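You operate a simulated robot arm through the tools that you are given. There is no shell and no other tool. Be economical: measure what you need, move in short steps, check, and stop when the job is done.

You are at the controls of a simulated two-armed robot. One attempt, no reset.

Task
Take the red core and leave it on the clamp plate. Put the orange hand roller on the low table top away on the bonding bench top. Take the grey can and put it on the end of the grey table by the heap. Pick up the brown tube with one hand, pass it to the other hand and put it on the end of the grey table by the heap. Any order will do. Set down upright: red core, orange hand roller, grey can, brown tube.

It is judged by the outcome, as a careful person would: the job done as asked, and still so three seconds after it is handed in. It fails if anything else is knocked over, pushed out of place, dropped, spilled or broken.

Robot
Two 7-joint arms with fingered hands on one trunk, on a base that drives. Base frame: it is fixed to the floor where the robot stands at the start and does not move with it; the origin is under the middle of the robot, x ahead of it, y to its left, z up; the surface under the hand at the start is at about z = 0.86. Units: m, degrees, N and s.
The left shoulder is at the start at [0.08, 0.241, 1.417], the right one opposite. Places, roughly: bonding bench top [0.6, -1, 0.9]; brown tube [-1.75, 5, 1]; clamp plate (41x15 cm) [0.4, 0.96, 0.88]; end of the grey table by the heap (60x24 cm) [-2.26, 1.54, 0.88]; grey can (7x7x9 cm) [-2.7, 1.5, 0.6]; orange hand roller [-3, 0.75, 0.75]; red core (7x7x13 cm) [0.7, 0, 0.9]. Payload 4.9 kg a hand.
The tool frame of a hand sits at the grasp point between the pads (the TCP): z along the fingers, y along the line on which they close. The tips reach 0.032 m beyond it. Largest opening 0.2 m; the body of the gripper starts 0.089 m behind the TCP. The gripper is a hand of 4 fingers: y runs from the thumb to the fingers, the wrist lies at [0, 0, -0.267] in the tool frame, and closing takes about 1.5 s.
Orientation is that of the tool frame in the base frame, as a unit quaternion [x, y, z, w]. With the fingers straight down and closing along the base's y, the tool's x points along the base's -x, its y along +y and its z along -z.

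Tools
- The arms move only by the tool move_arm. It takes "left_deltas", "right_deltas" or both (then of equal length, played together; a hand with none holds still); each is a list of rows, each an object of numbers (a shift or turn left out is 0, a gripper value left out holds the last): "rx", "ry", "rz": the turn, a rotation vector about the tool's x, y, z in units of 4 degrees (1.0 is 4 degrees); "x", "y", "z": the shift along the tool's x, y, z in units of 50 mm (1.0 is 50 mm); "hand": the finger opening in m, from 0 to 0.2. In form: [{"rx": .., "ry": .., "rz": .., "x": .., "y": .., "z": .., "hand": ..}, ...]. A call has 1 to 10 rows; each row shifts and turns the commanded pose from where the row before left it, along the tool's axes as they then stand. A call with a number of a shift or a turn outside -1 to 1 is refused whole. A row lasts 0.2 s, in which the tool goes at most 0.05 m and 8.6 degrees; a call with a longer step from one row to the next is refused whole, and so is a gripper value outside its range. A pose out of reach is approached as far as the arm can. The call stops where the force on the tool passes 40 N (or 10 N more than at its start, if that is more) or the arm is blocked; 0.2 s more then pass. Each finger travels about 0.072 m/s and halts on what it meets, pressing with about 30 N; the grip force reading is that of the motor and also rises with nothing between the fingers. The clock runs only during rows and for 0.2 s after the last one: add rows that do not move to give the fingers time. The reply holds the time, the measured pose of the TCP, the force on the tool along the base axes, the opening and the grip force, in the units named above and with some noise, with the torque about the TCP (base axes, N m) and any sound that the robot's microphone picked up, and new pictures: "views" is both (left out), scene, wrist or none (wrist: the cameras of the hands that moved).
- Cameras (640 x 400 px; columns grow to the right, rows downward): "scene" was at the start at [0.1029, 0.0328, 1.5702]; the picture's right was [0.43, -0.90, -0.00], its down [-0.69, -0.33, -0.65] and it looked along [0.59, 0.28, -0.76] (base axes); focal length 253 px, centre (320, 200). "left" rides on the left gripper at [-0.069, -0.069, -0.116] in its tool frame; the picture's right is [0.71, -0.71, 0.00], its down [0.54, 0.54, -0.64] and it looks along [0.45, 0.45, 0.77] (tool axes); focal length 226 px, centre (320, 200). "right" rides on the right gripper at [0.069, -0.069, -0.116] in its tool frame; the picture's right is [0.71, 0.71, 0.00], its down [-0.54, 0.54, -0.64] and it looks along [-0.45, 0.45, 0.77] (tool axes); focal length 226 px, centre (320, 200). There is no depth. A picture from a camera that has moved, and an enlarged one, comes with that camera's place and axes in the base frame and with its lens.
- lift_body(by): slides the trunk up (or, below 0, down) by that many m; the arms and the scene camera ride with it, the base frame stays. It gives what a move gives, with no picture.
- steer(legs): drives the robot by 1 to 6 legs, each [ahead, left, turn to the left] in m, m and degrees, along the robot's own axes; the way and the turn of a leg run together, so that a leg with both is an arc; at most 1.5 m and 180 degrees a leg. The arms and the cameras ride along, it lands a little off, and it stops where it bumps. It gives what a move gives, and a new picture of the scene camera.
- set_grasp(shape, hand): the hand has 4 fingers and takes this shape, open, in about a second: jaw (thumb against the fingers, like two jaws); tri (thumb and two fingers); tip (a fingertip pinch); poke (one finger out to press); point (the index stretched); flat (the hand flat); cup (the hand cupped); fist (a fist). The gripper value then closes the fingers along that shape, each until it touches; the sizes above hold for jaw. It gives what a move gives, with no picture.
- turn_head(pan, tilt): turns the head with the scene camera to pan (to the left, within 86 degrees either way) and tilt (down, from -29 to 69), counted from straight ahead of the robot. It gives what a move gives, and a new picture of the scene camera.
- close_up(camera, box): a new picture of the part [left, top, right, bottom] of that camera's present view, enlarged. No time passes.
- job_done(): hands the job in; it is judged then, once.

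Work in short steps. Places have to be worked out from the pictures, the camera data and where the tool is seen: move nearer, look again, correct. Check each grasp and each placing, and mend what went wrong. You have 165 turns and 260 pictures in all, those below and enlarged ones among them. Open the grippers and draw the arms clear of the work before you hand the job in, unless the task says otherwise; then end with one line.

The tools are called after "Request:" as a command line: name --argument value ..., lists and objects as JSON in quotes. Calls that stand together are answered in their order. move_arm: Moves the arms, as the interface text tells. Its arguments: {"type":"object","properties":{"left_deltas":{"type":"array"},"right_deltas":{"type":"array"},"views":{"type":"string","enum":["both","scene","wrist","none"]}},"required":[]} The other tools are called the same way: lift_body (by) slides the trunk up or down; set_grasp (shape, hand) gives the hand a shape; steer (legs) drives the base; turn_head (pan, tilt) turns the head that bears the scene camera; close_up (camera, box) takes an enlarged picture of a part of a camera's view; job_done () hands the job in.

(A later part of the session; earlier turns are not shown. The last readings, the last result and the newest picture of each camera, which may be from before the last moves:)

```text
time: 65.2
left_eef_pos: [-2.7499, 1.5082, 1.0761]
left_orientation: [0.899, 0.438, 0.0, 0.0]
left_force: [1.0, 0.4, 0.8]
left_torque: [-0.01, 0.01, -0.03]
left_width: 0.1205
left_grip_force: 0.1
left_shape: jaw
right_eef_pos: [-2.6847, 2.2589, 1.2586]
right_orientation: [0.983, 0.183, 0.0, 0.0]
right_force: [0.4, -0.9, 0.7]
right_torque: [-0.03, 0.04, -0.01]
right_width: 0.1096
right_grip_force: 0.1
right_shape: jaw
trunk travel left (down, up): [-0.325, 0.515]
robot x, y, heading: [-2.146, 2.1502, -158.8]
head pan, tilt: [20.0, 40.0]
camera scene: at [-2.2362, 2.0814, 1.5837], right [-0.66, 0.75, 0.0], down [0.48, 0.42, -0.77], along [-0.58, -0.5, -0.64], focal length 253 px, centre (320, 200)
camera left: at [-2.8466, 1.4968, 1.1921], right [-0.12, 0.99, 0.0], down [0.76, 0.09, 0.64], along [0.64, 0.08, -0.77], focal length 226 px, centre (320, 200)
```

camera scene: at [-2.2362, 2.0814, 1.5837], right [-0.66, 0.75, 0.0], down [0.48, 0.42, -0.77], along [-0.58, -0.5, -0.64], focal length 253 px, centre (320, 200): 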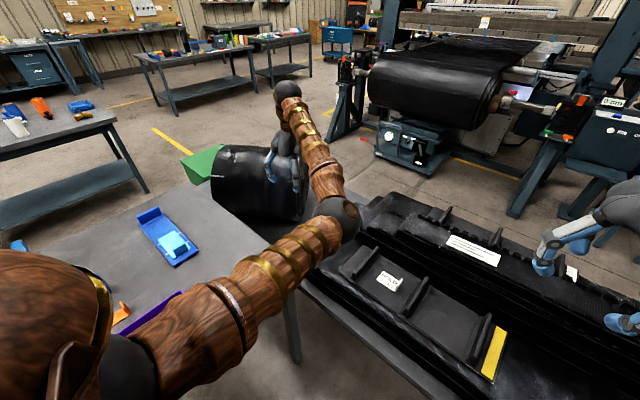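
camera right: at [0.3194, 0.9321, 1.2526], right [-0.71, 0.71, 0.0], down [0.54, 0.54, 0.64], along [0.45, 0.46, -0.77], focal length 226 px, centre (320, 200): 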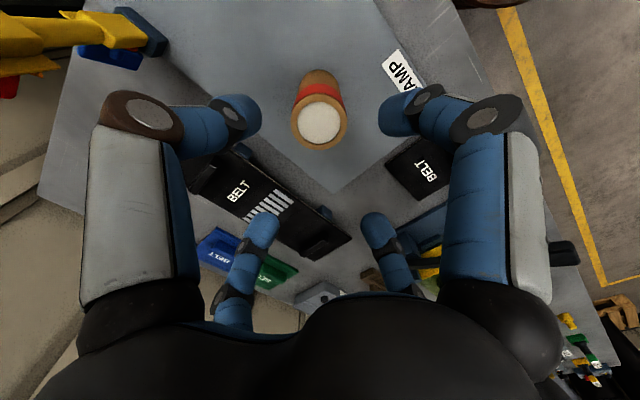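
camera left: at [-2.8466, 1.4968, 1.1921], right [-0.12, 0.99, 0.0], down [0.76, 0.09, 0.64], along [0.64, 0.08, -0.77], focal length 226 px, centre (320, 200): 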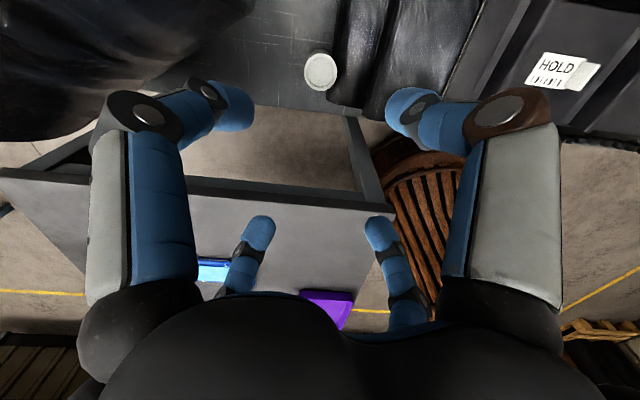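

The can is centred, but the belt fold sits snug against its +y side. A two-finger pinch along the belt direction may fit better, so I'll try the "tip" shape and see what it looks like.

Request:
set_grasp --hand "left" --shape "tip"

Request:
close_up --camera "left" --box '[0, 0, 640, 400]'

```text
time: 66.1
left_eef_pos: [-2.7507, 1.5082, 1.0777]
left_orientation: [0.899, 0.438, 0.0, 0.0]
left_force: [0.3, 0.5, 0.7]
left_torque: [0.0, 0.03, 0.0]
left_width: 0.2
left_grip_force: 0.0
left_shape: tip
right_eef_pos: [-2.6852, 2.259, 1.2587]
right_orientation: [0.983, 0.183, 0.0, 0.001]
right_force: [0.6, 0.6, 0.7]
right_torque: [0.01, 0.01, 0.02]
right_width: 0.1094
right_grip_force: 0.2
right_shape: jaw
trunk travel left (down, up): [-0.325, 0.515]
robot x, y, heading: [-2.1481, 2.1503, -158.7]
head pan, tilt: [20.0, 40.0]
```

```text
1.00 times, centred on (320, 200) of left (not enlarged: the box is as wide or as high as the picture)
camera zoom: at [-2.847, 1.4966, 1.192], right [-0.12, 0.99, 0.0], down [0.76, 0.09, 0.64], along [0.64, 0.08, -0.77], focal length 226 px, centre (320, 200)
```

zoom: 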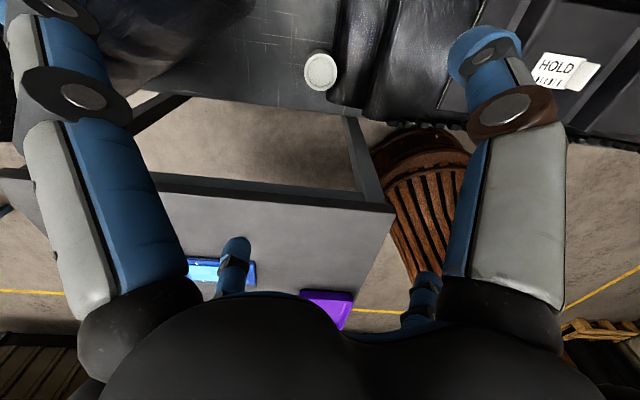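

"Tip" flares the side fingers, which would hit the belts. I'll go back to "jaw", narrow to 0.09 with the diagonal yaw, go lower and look at the gap.

Request:
set_grasp --hand "left" --shape "jaw"

Request:
move_arm --left_deltas '[{"hand": 0.1}, {"z": 0.9}, {"z": 0.9}, {"z": 0.9}, {"z": 0.9}, {"z": 0.9}, {}]' --views "both"

```text
time: 67.0
left_eef_pos: [-2.7492, 1.5086, 1.0765]
left_orientation: [0.898, 0.439, 0.001, -0.001]
left_force: [0.6, -1.2, -0.7]
left_torque: [0.0, -0.02, 0.01]
left_width: 0.2
left_grip_force: 0.0
left_shape: jaw
right_eef_pos: [-2.6848, 2.2585, 1.2586]
right_orientation: [0.983, 0.182, 0.001, -0.001]
right_force: [0.4, -1.2, 0.4]
right_torque: [0.01, 0.0, 0.03]
right_width: 0.1096
right_grip_force: 0.0
right_shape: jaw
trunk travel left (down, up): [-0.325, 0.515]
robot x, y, heading: [-2.1482, 2.1508, -158.9]
head pan, tilt: [20.0, 40.0]
```

```text
time: 68.6
left_eef_pos: [-2.7509, 1.5095, 0.8514]
left_orientation: [0.899, 0.439, -0.001, 0.0]
left_force: [-0.2, 0.1, 0.1]
left_torque: [0.0, 0.02, 0.0]
left_width: 0.1005
left_grip_force: 0.0
left_shape: jaw
right_eef_pos: [-2.6856, 2.2587, 1.2587]
right_orientation: [0.983, 0.183, 0.0, 0.0]
right_force: [0.1, -0.5, 0.4]
right_torque: [-0.01, 0.0, 0.01]
right_width: 0.1096
right_grip_force: 0.1
right_shape: jaw
trunk travel left (down, up): [-0.325, 0.515]
robot x, y, heading: [-2.1479, 2.1493, -158.5]
head pan, tilt: [20.0, 40.0]
camera scene: at [-2.2363, 2.0818, 1.5838], right [-0.66, 0.75, 0.0], down [0.48, 0.42, -0.77], along [-0.58, -0.5, -0.64], focal length 253 px, centre (320, 200)
camera left: at [-2.8483, 1.4973, 0.9664], right [-0.12, 0.99, 0.0], down [0.76, 0.09, 0.64], along [0.64, 0.08, -0.77], focal length 226 px, centre (320, 200)
```

scene: 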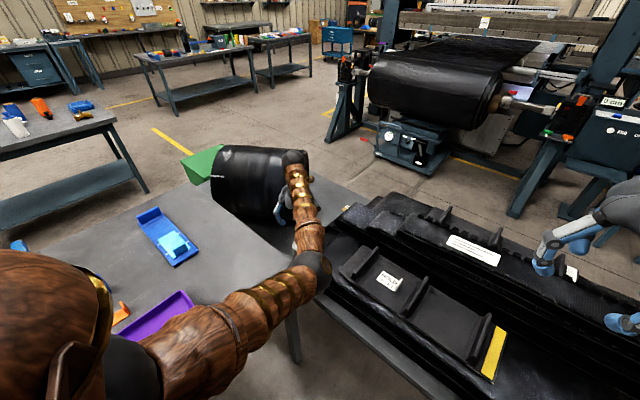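
left: 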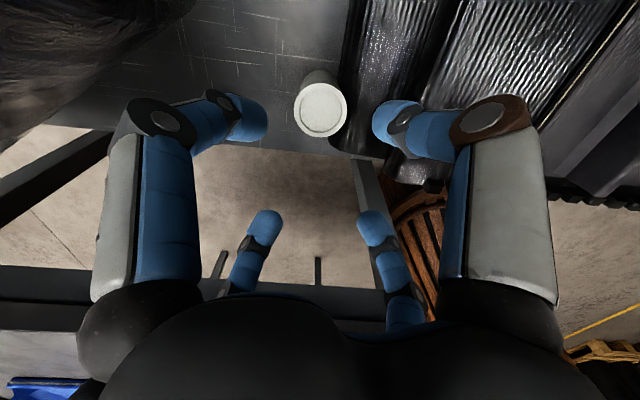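

The belt fold touches the can's +y side, with its top a little below the can's. I'll narrow to 0.09, come down to grip only the can's upper part, and look.

Request:
move_arm --left_deltas '[{"hand": 0.09, "z": 0.7}, {"z": 0.7}, {"z": 0.6}, {"z": 0.5}, {"z": 0.3}, {}]' --views "both"

```text
time: 70.0
left_eef_pos: [-2.7493, 1.5098, 0.7112]
left_orientation: [0.899, 0.438, 0.0, 0.0]
left_force: [0.7, 0.9, 0.8]
left_torque: [0.0, -0.01, 0.03]
left_width: 0.0902
left_grip_force: 0.1
left_shape: jaw
right_eef_pos: [-2.6849, 2.259, 1.2584]
right_orientation: [0.983, 0.183, 0.0, 0.0]
right_force: [0.0, 0.1, 0.4]
right_torque: [0.02, 0.0, -0.02]
right_width: 0.1095
right_grip_force: 0.0
right_shape: jaw
trunk travel left (down, up): [-0.325, 0.515]
robot x, y, heading: [-2.1483, 2.1503, -158.6]
head pan, tilt: [20.0, 40.0]
camera scene: at [-2.2365, 2.0813, 1.5837], right [-0.66, 0.75, 0.0], down [0.48, 0.42, -0.77], along [-0.58, -0.5, -0.64], focal length 253 px, centre (320, 200)
camera left: at [-2.8468, 1.4974, 0.826], right [-0.12, 0.99, 0.0], down [0.76, 0.09, 0.64], along [0.64, 0.08, -0.77], focal length 226 px, centre (320, 200)
```

scene: 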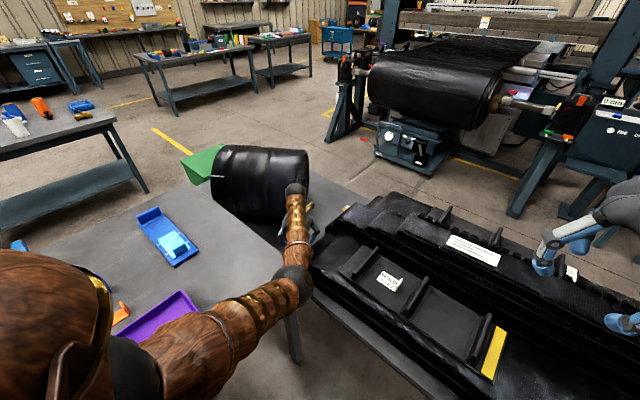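
left: 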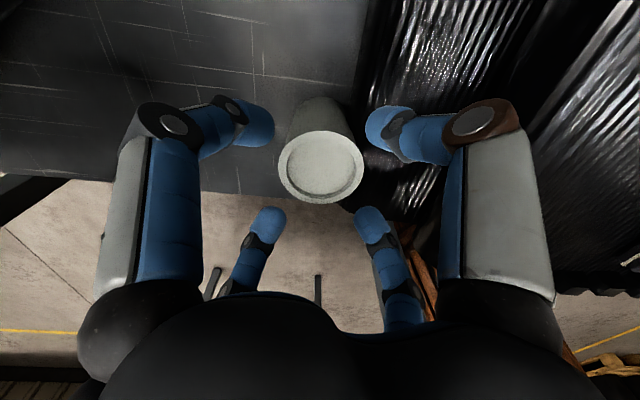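

It's much clearer now: there's about a 1 cm gap between can and belt, and the fingers straddle the can. Continuing down to TCP z ≈ 0.64.

Request:
move_arm --left_deltas '[{"z": 0.35}, {"z": 0.35}, {"z": 0.35}, {"z": 0.35}, {}]' --views "wrist"

```text
time: 71.2
left_eef_pos: [-2.7495, 1.5089, 0.6402]
left_orientation: [0.899, 0.438, 0.0, 0.0]
left_force: [0.0, 0.2, 0.0]
left_torque: [0.0, 0.01, 0.02]
left_width: 0.0901
left_grip_force: 0.1
left_shape: jaw
right_eef_pos: [-2.6833, 2.2584, 1.2593]
right_orientation: [0.983, 0.183, 0.0, 0.0]
right_force: [0.0, 0.2, 0.8]
right_torque: [-0.03, 0.01, -0.03]
right_width: 0.1096
right_grip_force: 0.1
right_shape: jaw
trunk travel left (down, up): [-0.325, 0.515]
robot x, y, heading: [-2.1489, 2.145, -158.9]
head pan, tilt: [20.0, 40.0]
camera left: at [-2.847, 1.4973, 0.7562], right [-0.12, 0.99, 0.0], down [0.76, 0.09, 0.64], along [0.64, 0.08, -0.77], focal length 226 px, centre (320, 200)
```

left: 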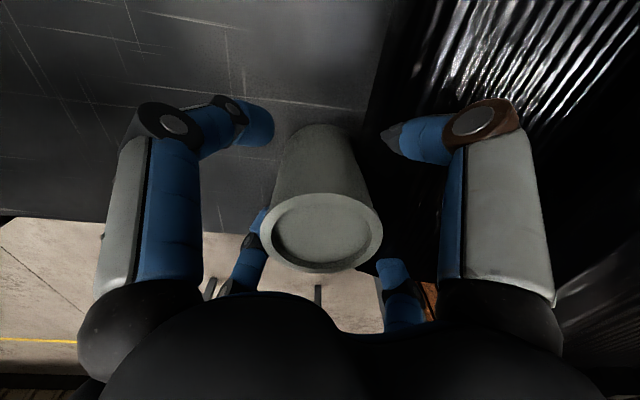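

No contact. Down another 12 mm, then close.

Request:
move_arm --left_deltas '[{"z": 0.24}, {"hand": 0.04}, {}, {}, {}, {}, {}]' --views "wrist"

```text
time: 72.8
left_eef_pos: [-2.7513, 1.5086, 0.6283]
left_orientation: [0.899, 0.438, 0.001, -0.001]
left_force: [0.4, -1.2, 0.4]
left_torque: [0.0, 0.01, 0.0]
left_width: 0.0593
left_grip_force: 29.8
left_shape: jaw
right_eef_pos: [-2.6837, 2.2585, 1.258]
right_orientation: [0.983, 0.182, 0.0, -0.001]
right_force: [-0.4, 0.6, -0.6]
right_torque: [0.02, 0.0, 0.02]
right_width: 0.1098
right_grip_force: 0.0
right_shape: jaw
trunk travel left (down, up): [-0.325, 0.515]
robot x, y, heading: [-2.1463, 2.1478, -158.6]
head pan, tilt: [20.0, 40.0]
camera left: at [-2.847, 1.4968, 0.7438], right [-0.12, 0.99, 0.0], down [0.76, 0.09, 0.64], along [0.64, 0.08, -0.77], focal length 226 px, centre (320, 200)
```

left: 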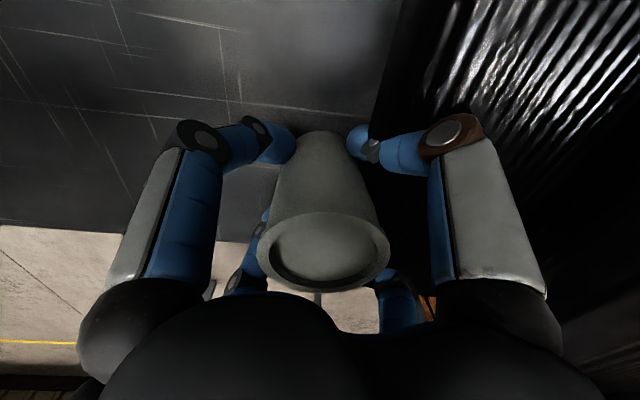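

The can is gripped. I'll lift it straight up.

Request:
move_arm --left_deltas '[{"z": -0.4}, {"z": -0.8}, {"z": -0.95}, {"z": -0.95}, {"z": -0.95}, {"z": -0.95}, {"z": -0.95}, {"z": -0.95}, {"z": -0.95}, {}]' --views "both"

```text
time: 75.0
left_eef_pos: [-2.7517, 1.5081, 1.0192]
left_orientation: [0.899, 0.439, 0.001, -0.001]
left_force: [-0.4, 1.0, -3.1]
left_torque: [0.04, -0.04, 0.01]
left_width: 0.0591
left_grip_force: 29.7
left_shape: jaw
right_eef_pos: [-2.6853, 2.2573, 1.258]
right_orientation: [0.983, 0.182, 0.0, 0.001]
right_force: [-0.2, -0.2, -0.1]
right_torque: [0.01, -0.03, 0.0]
right_width: 0.1099
right_grip_force: 0.0
right_shape: jaw
trunk travel left (down, up): [-0.325, 0.515]
robot x, y, heading: [-2.1465, 2.1487, -158.9]
head pan, tilt: [20.0, 40.0]
camera scene: at [-2.2371, 2.08, 1.5836], right [-0.66, 0.75, 0.0], down [0.48, 0.42, -0.77], along [-0.58, -0.5, -0.64], focal length 253 px, centre (320, 200)
camera left: at [-2.8481, 1.4962, 1.1348], right [-0.12, 0.99, 0.0], down [0.76, 0.09, 0.64], along [0.64, 0.08, -0.76], focal length 226 px, centre (320, 200)
```

scene: 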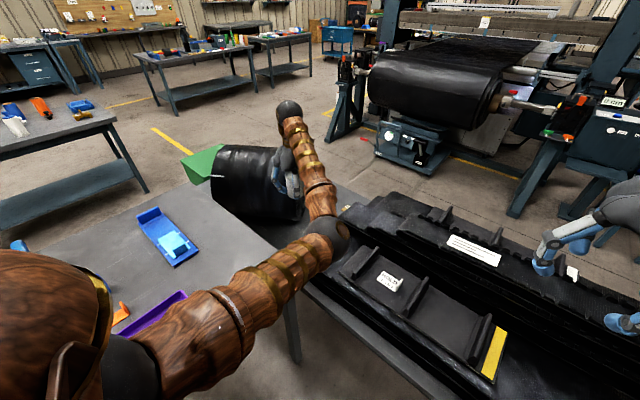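
left: 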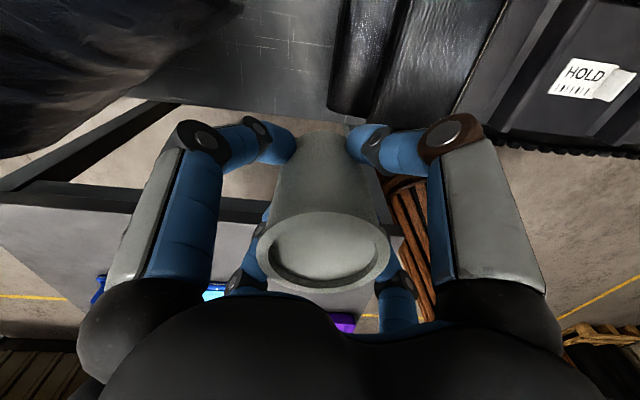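

The can is up and secure. Free table space lies at x -2.55…-2.29 and y 1.4…1.66, between the corner and the purple tray. I'll move over (-2.45, 1.59).

Request:
move_arm --left_deltas '[{"z": -0.9}, {"x": 0.71, "y": 0.54}, {"x": 0.71, "y": 0.54}, {"x": 0.71, "y": 0.54}, {"x": 0.71, "y": 0.54}, {"x": 0.71, "y": 0.54}, {"x": 0.71, "y": 0.54}, {"x": 0.71, "y": 0.53}, {"z": 0.8}, {}]' --views "both"

```text
time: 77.2
left_eef_pos: [-2.4487, 1.5895, 1.0267]
left_orientation: [0.899, 0.438, 0.0, -0.001]
left_force: [0.0, 0.6, -3.3]
left_torque: [-0.03, 0.03, 0.0]
left_width: 0.0588
left_grip_force: 30.3
left_shape: jaw
right_eef_pos: [-2.6849, 2.2581, 1.2577]
right_orientation: [0.983, 0.183, 0.001, 0.0]
right_force: [0.3, 0.1, 0.2]
right_torque: [-0.03, 0.02, 0.0]
right_width: 0.1098
right_grip_force: 0.1
right_shape: jaw
trunk travel left (down, up): [-0.325, 0.515]
robot x, y, heading: [-2.1448, 2.1454, -158.8]
head pan, tilt: [20.0, 40.0]
camera scene: at [-2.2365, 2.0812, 1.5837], right [-0.66, 0.75, 0.0], down [0.48, 0.42, -0.77], along [-0.58, -0.5, -0.64], focal length 253 px, centre (320, 200)
camera left: at [-2.5452, 1.5773, 1.1418], right [-0.12, 0.99, 0.0], down [0.76, 0.09, 0.64], along [0.64, 0.08, -0.77], focal length 226 px, centre (320, 200)
```

scene: 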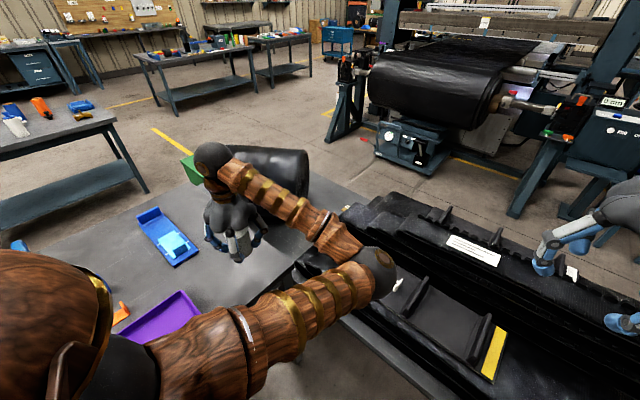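
left: 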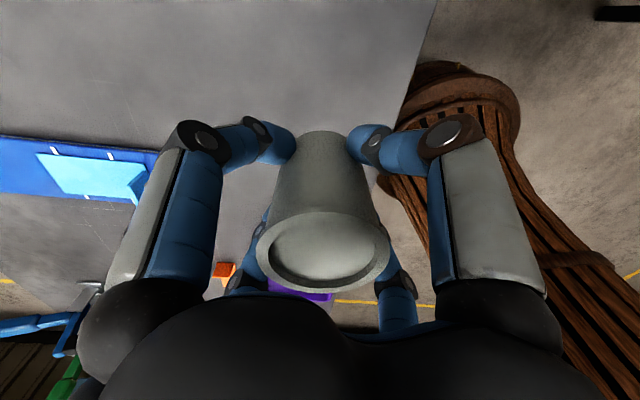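

I'm over the free area. I'll shift 15 mm away from the edge, then lower carefully.

Request:
move_arm --left_deltas '[{"x": -0.24, "y": 0.18}, {"z": 0.6}, {"z": 0.4}, {"z": 0.15}, {"z": 0.1}, {}]' --views "none"

```text
time: 78.6
left_eef_pos: [-2.448, 1.5742, 0.9635]
left_orientation: [0.899, 0.439, 0.001, 0.0]
left_force: [-0.2, -0.1, -2.2]
left_torque: [-0.05, 0.04, 0.01]
left_width: 0.059
left_grip_force: 30.4
left_shape: jaw
right_eef_pos: [-2.6856, 2.2588, 1.2577]
right_orientation: [0.983, 0.184, 0.0, 0.0]
right_force: [-1.0, 0.0, 0.4]
right_torque: [0.02, 0.01, -0.03]
right_width: 0.1095
right_grip_force: 0.1
right_shape: jaw
trunk travel left (down, up): [-0.325, 0.515]
robot x, y, heading: [-2.1485, 2.1482, -158.7]
head pan, tilt: [20.0, 40.0]
```

Request:
move_arm --left_deltas '[{"z": 0.08}, {"z": 0.08}, {"z": 0.08}, {"z": 0.08}, {}]' --views "wrist"

```text
time: 79.8
left_eef_pos: [-2.4476, 1.5744, 0.9496]
left_orientation: [0.899, 0.438, 0.001, -0.001]
left_force: [-0.5, -0.1, -2.7]
left_torque: [0.02, 0.0, 0.03]
left_width: 0.059
left_grip_force: 29.5
left_shape: jaw
right_eef_pos: [-2.685, 2.2574, 1.2592]
right_orientation: [0.983, 0.184, 0.0, 0.0]
right_force: [-0.1, -0.7, -0.1]
right_torque: [-0.01, 0.0, 0.0]
right_width: 0.11
right_grip_force: 0.0
right_shape: jaw
trunk travel left (down, up): [-0.325, 0.515]
robot x, y, heading: [-2.1458, 2.149, -158.9]
head pan, tilt: [20.0, 40.0]
camera left: at [-2.5457, 1.5621, 1.0636], right [-0.12, 0.99, 0.0], down [0.76, 0.09, 0.64], along [0.64, 0.08, -0.77], focal length 226 px, centre (320, 200)
```

left: 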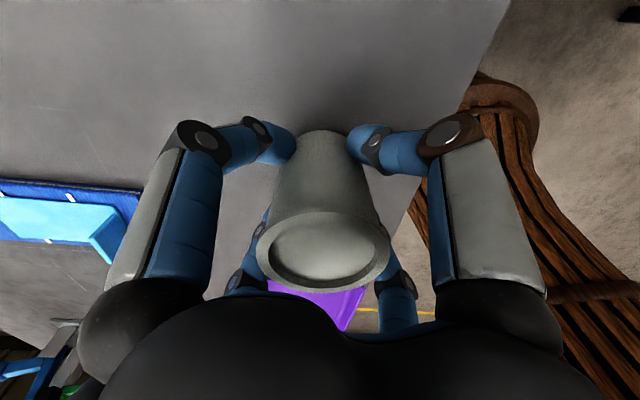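

Still no contact, so I'll continue in 3–4 mm steps.

Request:
move_arm --left_deltas '[{"z": 0.07}, {"z": 0.07}, {"z": 0.07}, {}]' --views "none"

```text
time: 80.8
left_eef_pos: [-2.4492, 1.574, 0.9375]
left_orientation: [0.899, 0.439, 0.001, 0.0]
left_force: [-0.4, 0.6, -2.6]
left_torque: [0.0, 0.01, 0.0]
left_width: 0.0586
left_grip_force: 30.1
left_shape: jaw
right_eef_pos: [-2.6846, 2.2591, 1.2588]
right_orientation: [0.983, 0.183, 0.0, 0.0]
right_force: [0.4, 0.3, -0.2]
right_torque: [0.01, -0.01, -0.01]
right_width: 0.1096
right_grip_force: 0.1
right_shape: jaw
trunk travel left (down, up): [-0.325, 0.515]
robot x, y, heading: [-2.1454, 2.1486, -158.7]
head pan, tilt: [20.0, 40.0]
```

Request:
move_arm --left_deltas '[{"z": 0.07}, {"z": 0.07}, {"z": 0.07}, {}]' --views "none"

```text
time: 81.8
left_eef_pos: [-2.4488, 1.5746, 0.9278]
left_orientation: [0.898, 0.439, 0.001, 0.0]
left_force: [0.0, 0.4, -2.6]
left_torque: [0.02, 0.01, -0.02]
left_width: 0.0588
left_grip_force: 29.8
left_shape: jaw
right_eef_pos: [-2.6861, 2.2584, 1.2589]
right_orientation: [0.983, 0.183, 0.0, 0.0]
right_force: [-0.2, -0.4, -0.5]
right_torque: [0.01, -0.02, 0.05]
right_width: 0.1098
right_grip_force: 0.1
right_shape: jaw
trunk travel left (down, up): [-0.325, 0.515]
robot x, y, heading: [-2.1467, 2.1495, -158.8]
head pan, tilt: [20.0, 40.0]
```

Request:
move_arm --left_deltas '[{"z": 0.06}, {"z": 0.06}, {"z": 0.06}, {"z": 0.06}, {}]' --views "wrist"

```text
time: 82.8
left_eef_pos: [-2.4482, 1.5743, 0.9213]
left_orientation: [0.898, 0.439, -0.004, 0.002]
left_force: [3.8, 1.7, 29.3]
left_torque: [0.15, -0.14, -0.03]
left_width: 0.0601
left_grip_force: 30.1
left_shape: jaw
right_eef_pos: [-2.6825, 2.2596, 1.2588]
right_orientation: [0.983, 0.183, -0.001, 0.001]
right_force: [-0.2, -1.0, 0.4]
right_torque: [0.04, 0.0, -0.02]
right_width: 0.1097
right_grip_force: 0.1
right_shape: jaw
trunk travel left (down, up): [-0.325, 0.515]
robot x, y, heading: [-2.1444, 2.1454, -158.9]
head pan, tilt: [20.0, 40.0]
stopped in row 4 (left hand): the force on the tool passed its limit at 44 N (the readings are from after the stop); the commanded pose is now the measured one
camera left: at [-2.5454, 1.5633, 1.0372], right [-0.12, 0.99, -0.01], down [0.76, 0.1, 0.64], along [0.63, 0.07, -0.77], focal length 226 px, centre (320, 200)
```

left: 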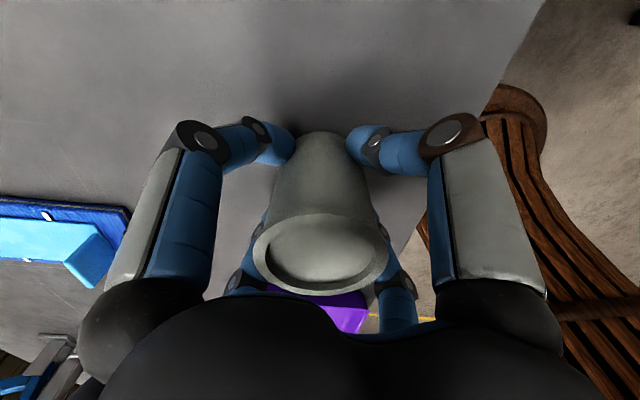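

The can is on the table. I'll ease up 2 mm, open and rise.

Request:
move_arm --left_deltas '[{"z": -0.04}, {"hand": 0.1}, {}, {}, {}, {"z": -0.3}, {"z": -0.7}, {"z": -0.9}, {"z": -0.9}, {"z": -0.9}]' --views "both"

```text
time: 85.0
left_eef_pos: [-2.4487, 1.574, 1.1055]
left_orientation: [0.899, 0.438, -0.002, 0.002]
left_force: [-0.2, 0.1, 0.1]
left_torque: [0.0, 0.0, 0.02]
left_width: 0.0999
left_grip_force: 0.1
left_shape: jaw
right_eef_pos: [-2.6835, 2.259, 1.2587]
right_orientation: [0.983, 0.183, 0.0, 0.0]
right_force: [0.2, -0.1, -0.9]
right_torque: [-0.02, 0.02, 0.01]
right_width: 0.1098
right_grip_force: 0.0
right_shape: jaw
trunk travel left (down, up): [-0.325, 0.515]
robot x, y, heading: [-2.1438, 2.148, -159.2]
head pan, tilt: [20.0, 40.0]
camera scene: at [-2.236, 2.0817, 1.5836], right [-0.66, 0.75, 0.0], down [0.48, 0.42, -0.77], along [-0.58, -0.5, -0.64], focal length 253 px, centre (320, 200)
camera left: at [-2.5459, 1.5634, 1.2223], right [-0.12, 0.99, 0.0], down [0.76, 0.1, 0.64], along [0.64, 0.08, -0.77], focal length 226 px, centre (320, 200)
```

scene: 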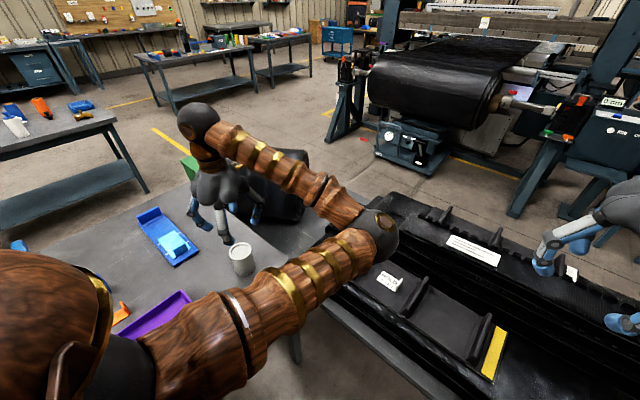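
left: 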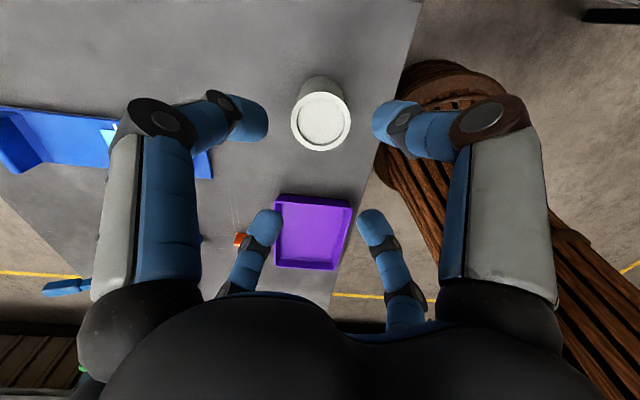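

The can stands upright on the table. I'll raise and unwind the left wrist, back out, and turn toward the wall shelf at y ≈ 5 where the tube is.

Request:
move_arm --left_deltas '[{"z": -0.9}, {"z": -0.9}, {"z": -0.9, "rz": 1}, {"rz": 1}, {"rz": 1}, {"rz": 1}, {"rz": 1}, {"rz": 1}, {"rz": 1}, {"rz": 0.7, "hand": 0.2}]' --views "none"

Request:
steer --legs '[[-0.45, 0, 0], [0, 0, -111], [1.2, 0, 0]]'

Request:
turn_head --pan 0 --tilt 15

```text
time: 87.2
left_eef_pos: [-2.4491, 1.5748, 1.241]
left_orientation: [0.983, 0.185, -0.001, 0.002]
left_force: [0.1, 0.1, -0.6]
left_torque: [0.0, 0.0, 0.01]
left_width: 0.1549
left_grip_force: 0.1
left_shape: jaw
right_eef_pos: [-2.6854, 2.259, 1.26]
right_orientation: [0.983, 0.181, 0.0, 0.0]
right_force: [0.1, 0.3, -0.2]
right_torque: [0.0, -0.02, 0.01]
right_width: 0.1096
right_grip_force: 0.1
right_shape: jaw
trunk travel left (down, up): [-0.325, 0.515]
robot x, y, heading: [-2.1459, 2.1494, -159.0]
head pan, tilt: [20.0, 40.0]
```

```text
time: 100.2
left_eef_pos: [-2.1415, 3.9825, 1.2415]
left_orientation: [-0.704, 0.71, 0.003, 0.0]
left_force: [-0.5, 0.3, -0.7]
left_torque: [-0.01, 0.02, -0.01]
left_width: 0.2
left_grip_force: 0.1
left_shape: jaw
right_eef_pos: [-1.4184, 3.9477, 1.2587]
right_orientation: [-0.703, 0.711, 0.0, -0.001]
right_force: [0.0, 0.8, 0.4]
right_torque: [-0.01, 0.01, 0.02]
right_width: 0.1095
right_grip_force: 0.1
right_shape: jaw
trunk travel left (down, up): [-0.325, 0.515]
robot x, y, heading: [-1.7189, 3.4894, 89.2]
head pan, tilt: [20.0, 40.0]
camera scene: at [-1.7465, 3.5983, 1.5837], right [0.94, 0.33, 0.0], down [0.21, -0.61, -0.77], along [-0.25, 0.72, -0.64], focal length 253 px, centre (320, 200)
```

scene: 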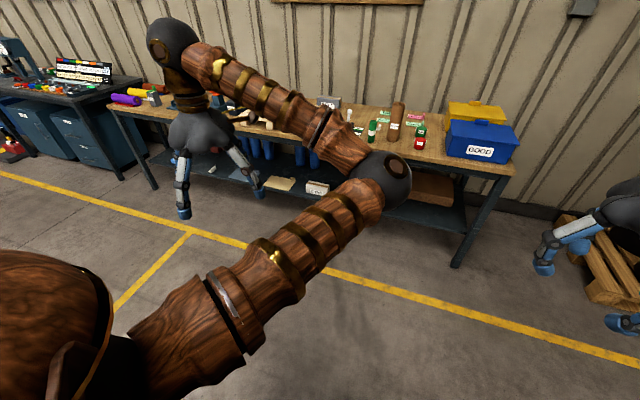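

```text
time: 101.1
left_eef_pos: [-2.1424, 3.9834, 1.242]
left_orientation: [-0.703, 0.711, 0.003, 0.0]
left_force: [0.2, -0.5, -0.4]
left_torque: [-0.01, 0.01, 0.02]
left_width: 0.2
left_grip_force: 0.1
left_shape: jaw
right_eef_pos: [-1.4191, 3.9477, 1.257]
right_orientation: [-0.703, 0.711, 0.0, 0.0]
right_force: [-0.1, -0.3, 0.1]
right_torque: [0.0, -0.01, -0.01]
right_width: 0.1099
right_grip_force: 0.1
right_shape: jaw
trunk travel left (down, up): [-0.325, 0.515]
robot x, y, heading: [-1.7211, 3.4875, 89.3]
head pan, tilt: [0.0, 15.0]
camera scene: at [-1.7173, 3.6118, 1.6232], right [1.0, -0.01, 0.0], down [0.0, -0.26, -0.97], along [0.01, 0.97, -0.26], focal length 253 px, centre (320, 200)
```

scene: 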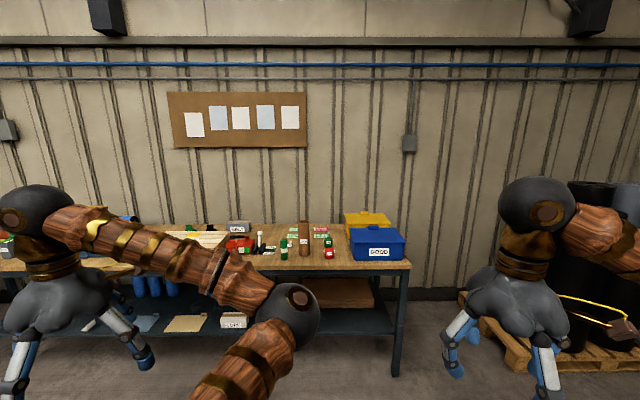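

Request:
close_up --camera "scene" --box '[210, 195, 420, 326]'

```text
3.05 times, centred on (315, 260) of scene
camera zoom: at [-1.7173, 3.6118, 1.6232], right [1.0, -0.01, 0.0], down [0.0, -0.26, -0.97], along [0.01, 0.97, -0.26], focal length 772 px, centre (335, 16)
```

zoom: 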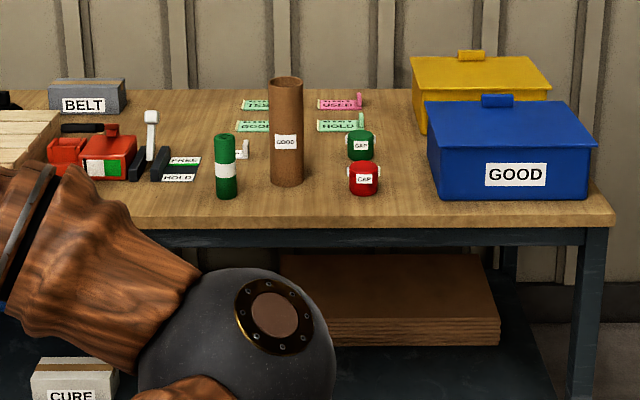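

The brown tube stands on the wall bench at about (-1.80, 5.07), base z ≈ 0.88 and top ≈ 1.09. The left hand will pick it from above and pass it to the right, which can then place it near the table edge; I drive closer first.

Request:
steer --legs '[[0.88, -0.1, 0]]'

Request:
turn_head --pan 5 --tilt 40

```text
time: 105.7
left_eef_pos: [-2.0351, 4.8625, 1.242]
left_orientation: [-0.704, 0.71, 0.003, 0.0]
left_force: [0.8, -0.6, 0.8]
left_torque: [0.05, 0.01, 0.02]
left_width: 0.2
left_grip_force: 0.1
left_shape: jaw
right_eef_pos: [-1.3109, 4.8288, 1.2575]
right_orientation: [-0.703, 0.711, 0.0, 0.0]
right_force: [-0.4, 0.5, -0.2]
right_torque: [0.03, 0.02, -0.04]
right_width: 0.1096
right_grip_force: 0.1
right_shape: jaw
trunk travel left (down, up): [-0.325, 0.515]
robot x, y, heading: [-1.6121, 4.3696, 89.5]
head pan, tilt: [0.0, 15.0]
camera scene: at [-1.6096, 4.4924, 1.6233], right [1.0, -0.01, 0.0], down [0.0, -0.26, -0.97], along [0.01, 0.97, -0.26], focal length 253 px, centre (320, 200)
```

scene: 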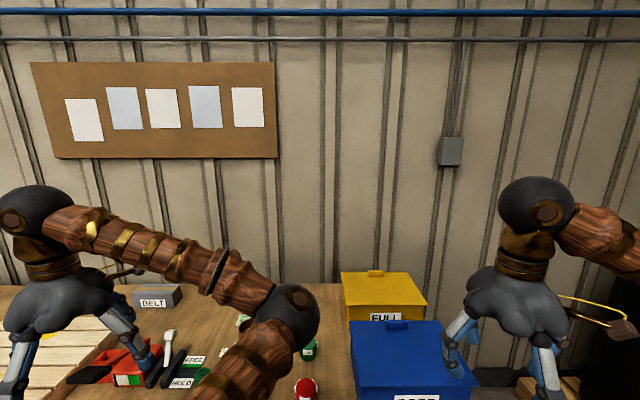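

```text
time: 106.6
left_eef_pos: [-2.0351, 4.8628, 1.2416]
left_orientation: [-0.704, 0.71, 0.003, 0.0]
left_force: [-0.1, -0.5, -0.4]
left_torque: [-0.01, 0.0, -0.01]
left_width: 0.2
left_grip_force: 0.1
left_shape: jaw
right_eef_pos: [-1.3113, 4.8284, 1.2582]
right_orientation: [-0.703, 0.711, 0.0, 0.0]
right_force: [-0.3, 0.5, -0.1]
right_torque: [-0.01, 0.0, -0.01]
right_width: 0.1097
right_grip_force: 0.0
right_shape: jaw
trunk travel left (down, up): [-0.325, 0.515]
robot x, y, heading: [-1.6155, 4.3675, 89.5]
head pan, tilt: [5.0, 40.0]
camera scene: at [-1.617, 4.4842, 1.5838], right [1.0, 0.08, 0.0], down [0.05, -0.64, -0.77], along [-0.06, 0.76, -0.64], focal length 253 px, centre (320, 200)
```

scene: 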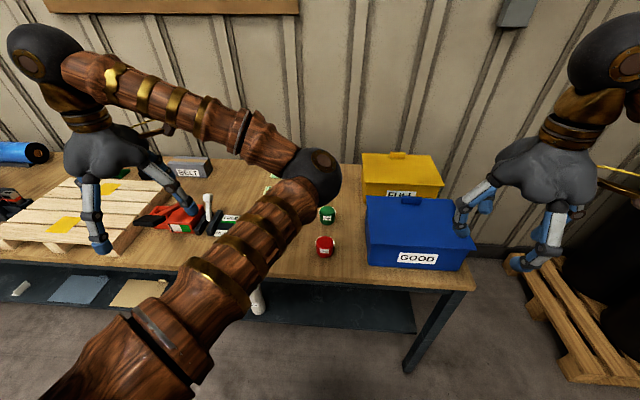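

The left arm hides the tube. I'll bring the left hand above it, high, and use the wrist camera.

Request:
move_arm --left_deltas '[{"z": -0.9, "hand": 0.12}, {"z": -0.9}, {"z": -0.4, "x": -0.6, "y": -0.6}, {"x": -0.6, "y": -0.7}, {"x": -0.6, "y": -0.7}, {"x": -0.6, "y": -0.7}, {"x": -0.6, "y": -0.7}, {"x": -0.6, "y": -0.7}, {"y": -0.6}, {}]' --views "both"

```text
time: 108.8
left_eef_pos: [-1.7977, 5.042, 1.35]
left_orientation: [-0.704, 0.71, 0.002, 0.0]
left_force: [-0.4, -0.3, 0.3]
left_torque: [-0.02, -0.02, -0.01]
left_width: 0.1207
left_grip_force: 0.2
left_shape: jaw
right_eef_pos: [-1.3117, 4.8291, 1.2583]
right_orientation: [-0.704, 0.71, -0.001, 0.0]
right_force: [-0.1, 0.1, -0.8]
right_torque: [0.0, -0.01, 0.02]
right_width: 0.1098
right_grip_force: 0.2
right_shape: jaw
trunk travel left (down, up): [-0.325, 0.515]
robot x, y, heading: [-1.6145, 4.3667, 89.3]
head pan, tilt: [5.0, 40.0]
camera scene: at [-1.6176, 4.4843, 1.5837], right [1.0, 0.08, 0.0], down [0.05, -0.64, -0.77], along [-0.06, 0.76, -0.64], focal length 253 px, centre (320, 200)
camera left: at [-1.7283, 5.1092, 1.4655], right [0.7, -0.71, 0.0], down [-0.54, -0.54, 0.64], along [-0.46, -0.45, -0.77], focal length 226 px, centre (320, 200)
```

scene: 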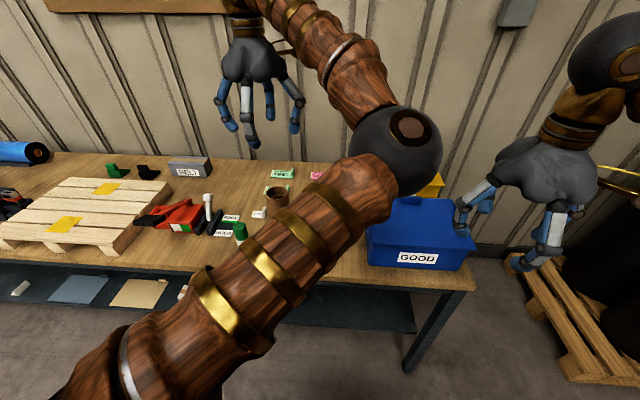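
left: 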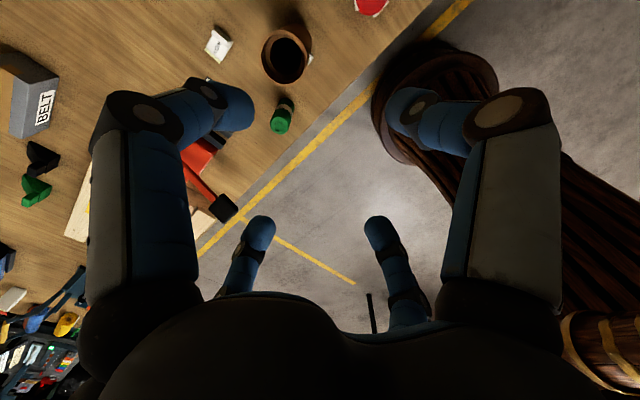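

The tube axis is at (-1.80, 5.10). I'll centre over it and descend to just above the top.

Request:
move_arm --left_deltas '[{"x": -0.6}, {"x": -0.6}, {"z": 0.9}, {"z": 0.9}, {"z": 0.9}, {"z": 0.9}, {"z": 0.4}, {}]' --views "both"

```text
time: 110.6
left_eef_pos: [-1.7965, 5.1006, 1.1506]
left_orientation: [-0.704, 0.71, 0.004, 0.001]
left_force: [-0.7, 0.2, -0.2]
left_torque: [-0.05, 0.02, 0.05]
left_width: 0.1205
left_grip_force: 0.1
left_shape: jaw
right_eef_pos: [-1.3125, 4.8266, 1.2593]
right_orientation: [-0.704, 0.71, -0.001, 0.0]
right_force: [0.3, -0.4, -0.5]
right_torque: [0.01, 0.01, 0.03]
right_width: 0.11
right_grip_force: 0.1
right_shape: jaw
trunk travel left (down, up): [-0.325, 0.515]
robot x, y, heading: [-1.6129, 4.3693, 89.4]
head pan, tilt: [5.0, 40.0]
camera scene: at [-1.617, 4.4839, 1.5837], right [1.0, 0.08, 0.0], down [0.05, -0.64, -0.77], along [-0.06, 0.76, -0.64], focal length 253 px, centre (320, 200)
camera left: at [-1.7276, 5.1688, 1.2663], right [0.7, -0.71, -0.01], down [-0.54, -0.54, 0.64], along [-0.46, -0.45, -0.77], focal length 226 px, centre (320, 200)
```

scene: 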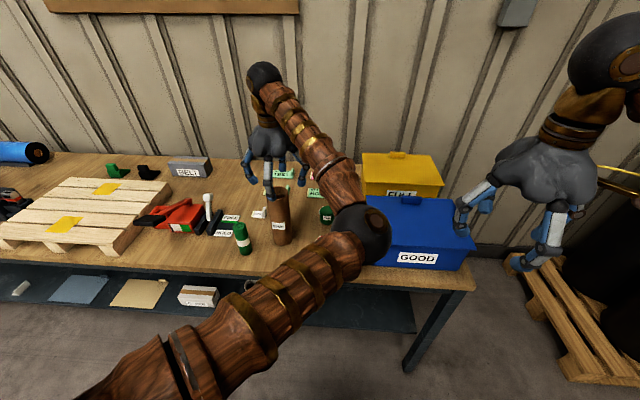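
left: 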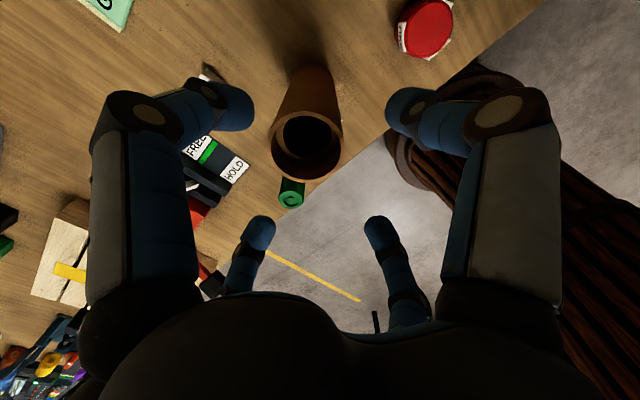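

I'm nicely centred. I'll descend to grip the top 4–5 cm and look before closing.

Request:
move_arm --left_deltas '[{"x": -0.12, "y": 0.1, "hand": 0.1}, {"z": 0.5}, {"z": 0.5}, {"z": 0.4}, {"z": 0.3}, {}]' --views "both"

```text
time: 112.0
left_eef_pos: [-1.8019, 5.1078, 1.0664]
left_orientation: [-0.704, 0.71, 0.003, 0.0]
left_force: [-0.5, 0.1, 1.2]
left_torque: [-0.02, -0.05, 0.02]
left_width: 0.1003
left_grip_force: 0.1
left_shape: jaw
right_eef_pos: [-1.3109, 4.8279, 1.2587]
right_orientation: [-0.704, 0.711, 0.0, 0.0]
right_force: [-0.5, 0.2, -0.7]
right_torque: [0.0, 0.01, 0.01]
right_width: 0.1099
right_grip_force: 0.0
right_shape: jaw
trunk travel left (down, up): [-0.325, 0.515]
robot x, y, heading: [-1.6153, 4.3712, 89.7]
head pan, tilt: [5.0, 40.0]
camera scene: at [-1.6168, 4.4841, 1.5837], right [1.0, 0.08, 0.0], down [0.05, -0.64, -0.77], along [-0.06, 0.76, -0.64], focal length 253 px, centre (320, 200)
camera left: at [-1.7331, 5.1753, 1.1815], right [0.7, -0.71, -0.01], down [-0.54, -0.54, 0.64], along [-0.46, -0.45, -0.77], focal length 226 px, centre (320, 200)
```

scene: 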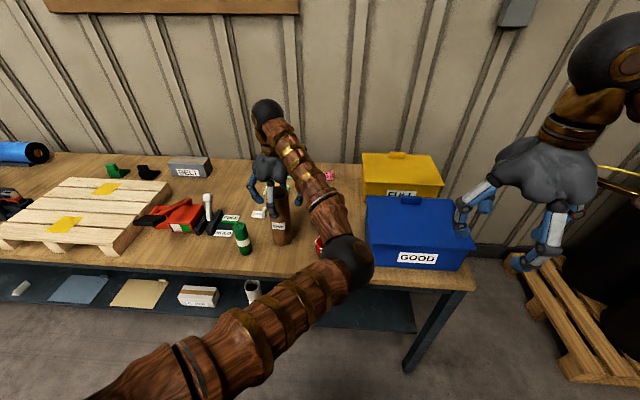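
left: 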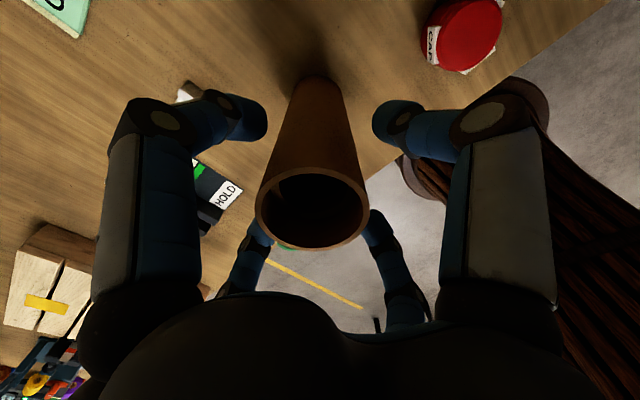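

The rim is about 1 cm above the TCP, so the tips reach 4 cm down. I'll go down 8 mm more and close.

Request:
move_arm --left_deltas '[{"z": 0.16}, {"hand": 0.03}, {}, {}, {}, {}, {}]' --views "wrist"

```text
time: 113.6
left_eef_pos: [-1.8022, 5.108, 1.0578]
left_orientation: [-0.704, 0.71, 0.002, -0.002]
left_force: [0.6, -0.6, 0.2]
left_torque: [0.01, -0.02, -0.03]
left_width: 0.0636
left_grip_force: 29.8
left_shape: jaw
right_eef_pos: [-1.3124, 4.8299, 1.2585]
right_orientation: [-0.704, 0.71, 0.0, 0.001]
right_force: [-0.1, 0.3, -0.8]
right_torque: [0.05, 0.03, -0.02]
right_width: 0.1097
right_grip_force: 0.0
right_shape: jaw
trunk travel left (down, up): [-0.325, 0.515]
robot x, y, heading: [-1.6158, 4.372, 89.4]
head pan, tilt: [5.0, 40.0]
camera left: at [-1.7332, 5.1756, 1.1735], right [0.7, -0.71, -0.01], down [-0.54, -0.54, 0.64], along [-0.46, -0.45, -0.77], focal length 226 px, centre (320, 200)
```

left: 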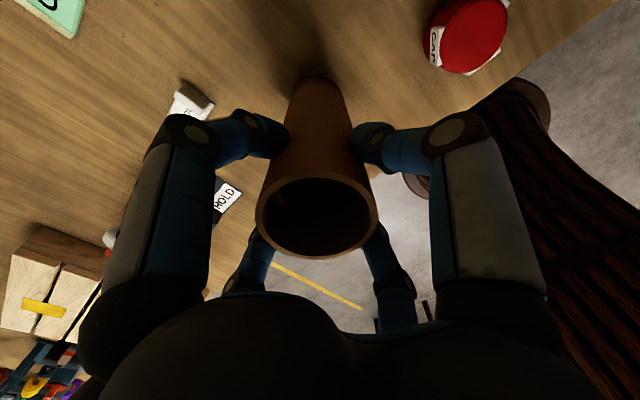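

Gripped. I'll lift the tube clear, then back away from the bench.

Request:
move_arm --left_deltas '[{"z": -0.4}, {"z": -0.8}, {"z": -0.95}, {"z": -0.95}, {"z": -0.95}, {"z": -0.95}, {"z": -0.6}, {}]' --views "both"

Request:
steer --legs '[[-0.9, 0, 0]]'

```text
time: 115.4
left_eef_pos: [-1.8021, 5.1076, 1.3384]
left_orientation: [-0.704, 0.71, 0.002, 0.0]
left_force: [0.4, -0.5, -2.9]
left_torque: [-0.01, -0.03, -0.01]
left_width: 0.0637
left_grip_force: 30.2
left_shape: jaw
right_eef_pos: [-1.3104, 4.8299, 1.258]
right_orientation: [-0.703, 0.711, 0.001, 0.001]
right_force: [0.0, 0.4, 0.1]
right_torque: [-0.04, 0.01, 0.02]
right_width: 0.1097
right_grip_force: 0.2
right_shape: jaw
trunk travel left (down, up): [-0.325, 0.515]
robot x, y, heading: [-1.6128, 4.3743, 89.4]
head pan, tilt: [5.0, 40.0]
camera scene: at [-1.6169, 4.4852, 1.5836], right [1.0, 0.08, 0.0], down [0.05, -0.64, -0.77], along [-0.06, 0.76, -0.64], focal length 253 px, centre (320, 200)
camera left: at [-1.732, 5.1746, 1.4535], right [0.7, -0.71, 0.0], down [-0.54, -0.54, 0.64], along [-0.46, -0.45, -0.77], focal length 226 px, centre (320, 200)
```

scene: 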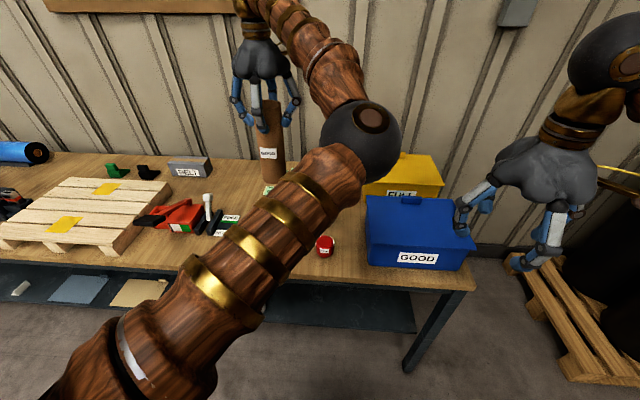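
left: 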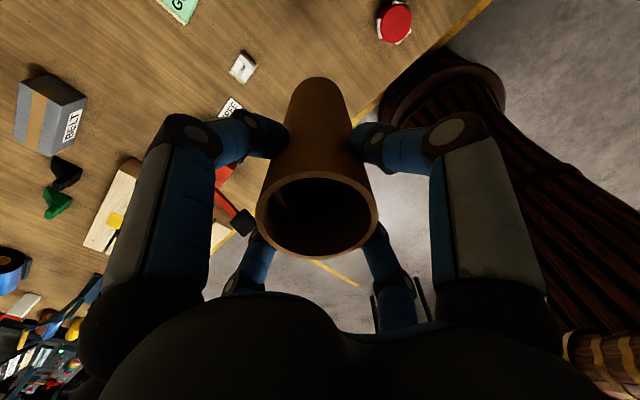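

```text
time: 120.2
left_eef_pos: [-1.8071, 4.2096, 1.3361]
left_orientation: [-0.701, 0.713, 0.003, 0.0]
left_force: [-0.1, -0.4, -3.1]
left_torque: [-0.01, 0.0, -0.01]
left_width: 0.0638
left_grip_force: 30.3
left_shape: jaw
right_eef_pos: [-1.3209, 3.9277, 1.2585]
right_orientation: [-0.701, 0.713, 0.0, 0.0]
right_force: [-0.7, 0.7, 0.3]
right_torque: [-0.03, 0.01, 0.02]
right_width: 0.1097
right_grip_force: 0.1
right_shape: jaw
trunk travel left (down, up): [-0.325, 0.515]
robot x, y, heading: [-1.6239, 3.47, 88.8]
head pan, tilt: [5.0, 40.0]
camera scene: at [-1.628, 3.5859, 1.5836], right [1.0, 0.07, 0.0], down [0.05, -0.64, -0.77], along [-0.05, 0.76, -0.64], focal length 253 px, centre (320, 200)
```

scene: 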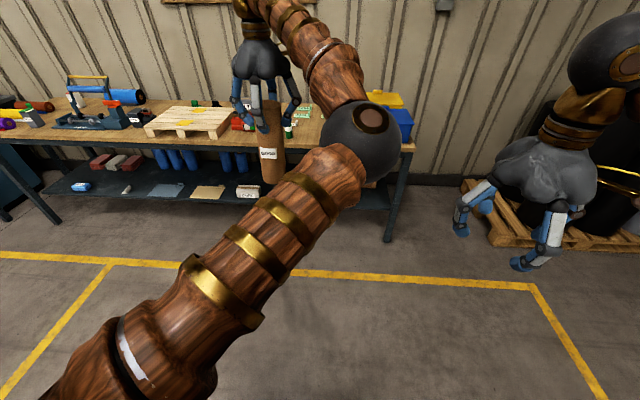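

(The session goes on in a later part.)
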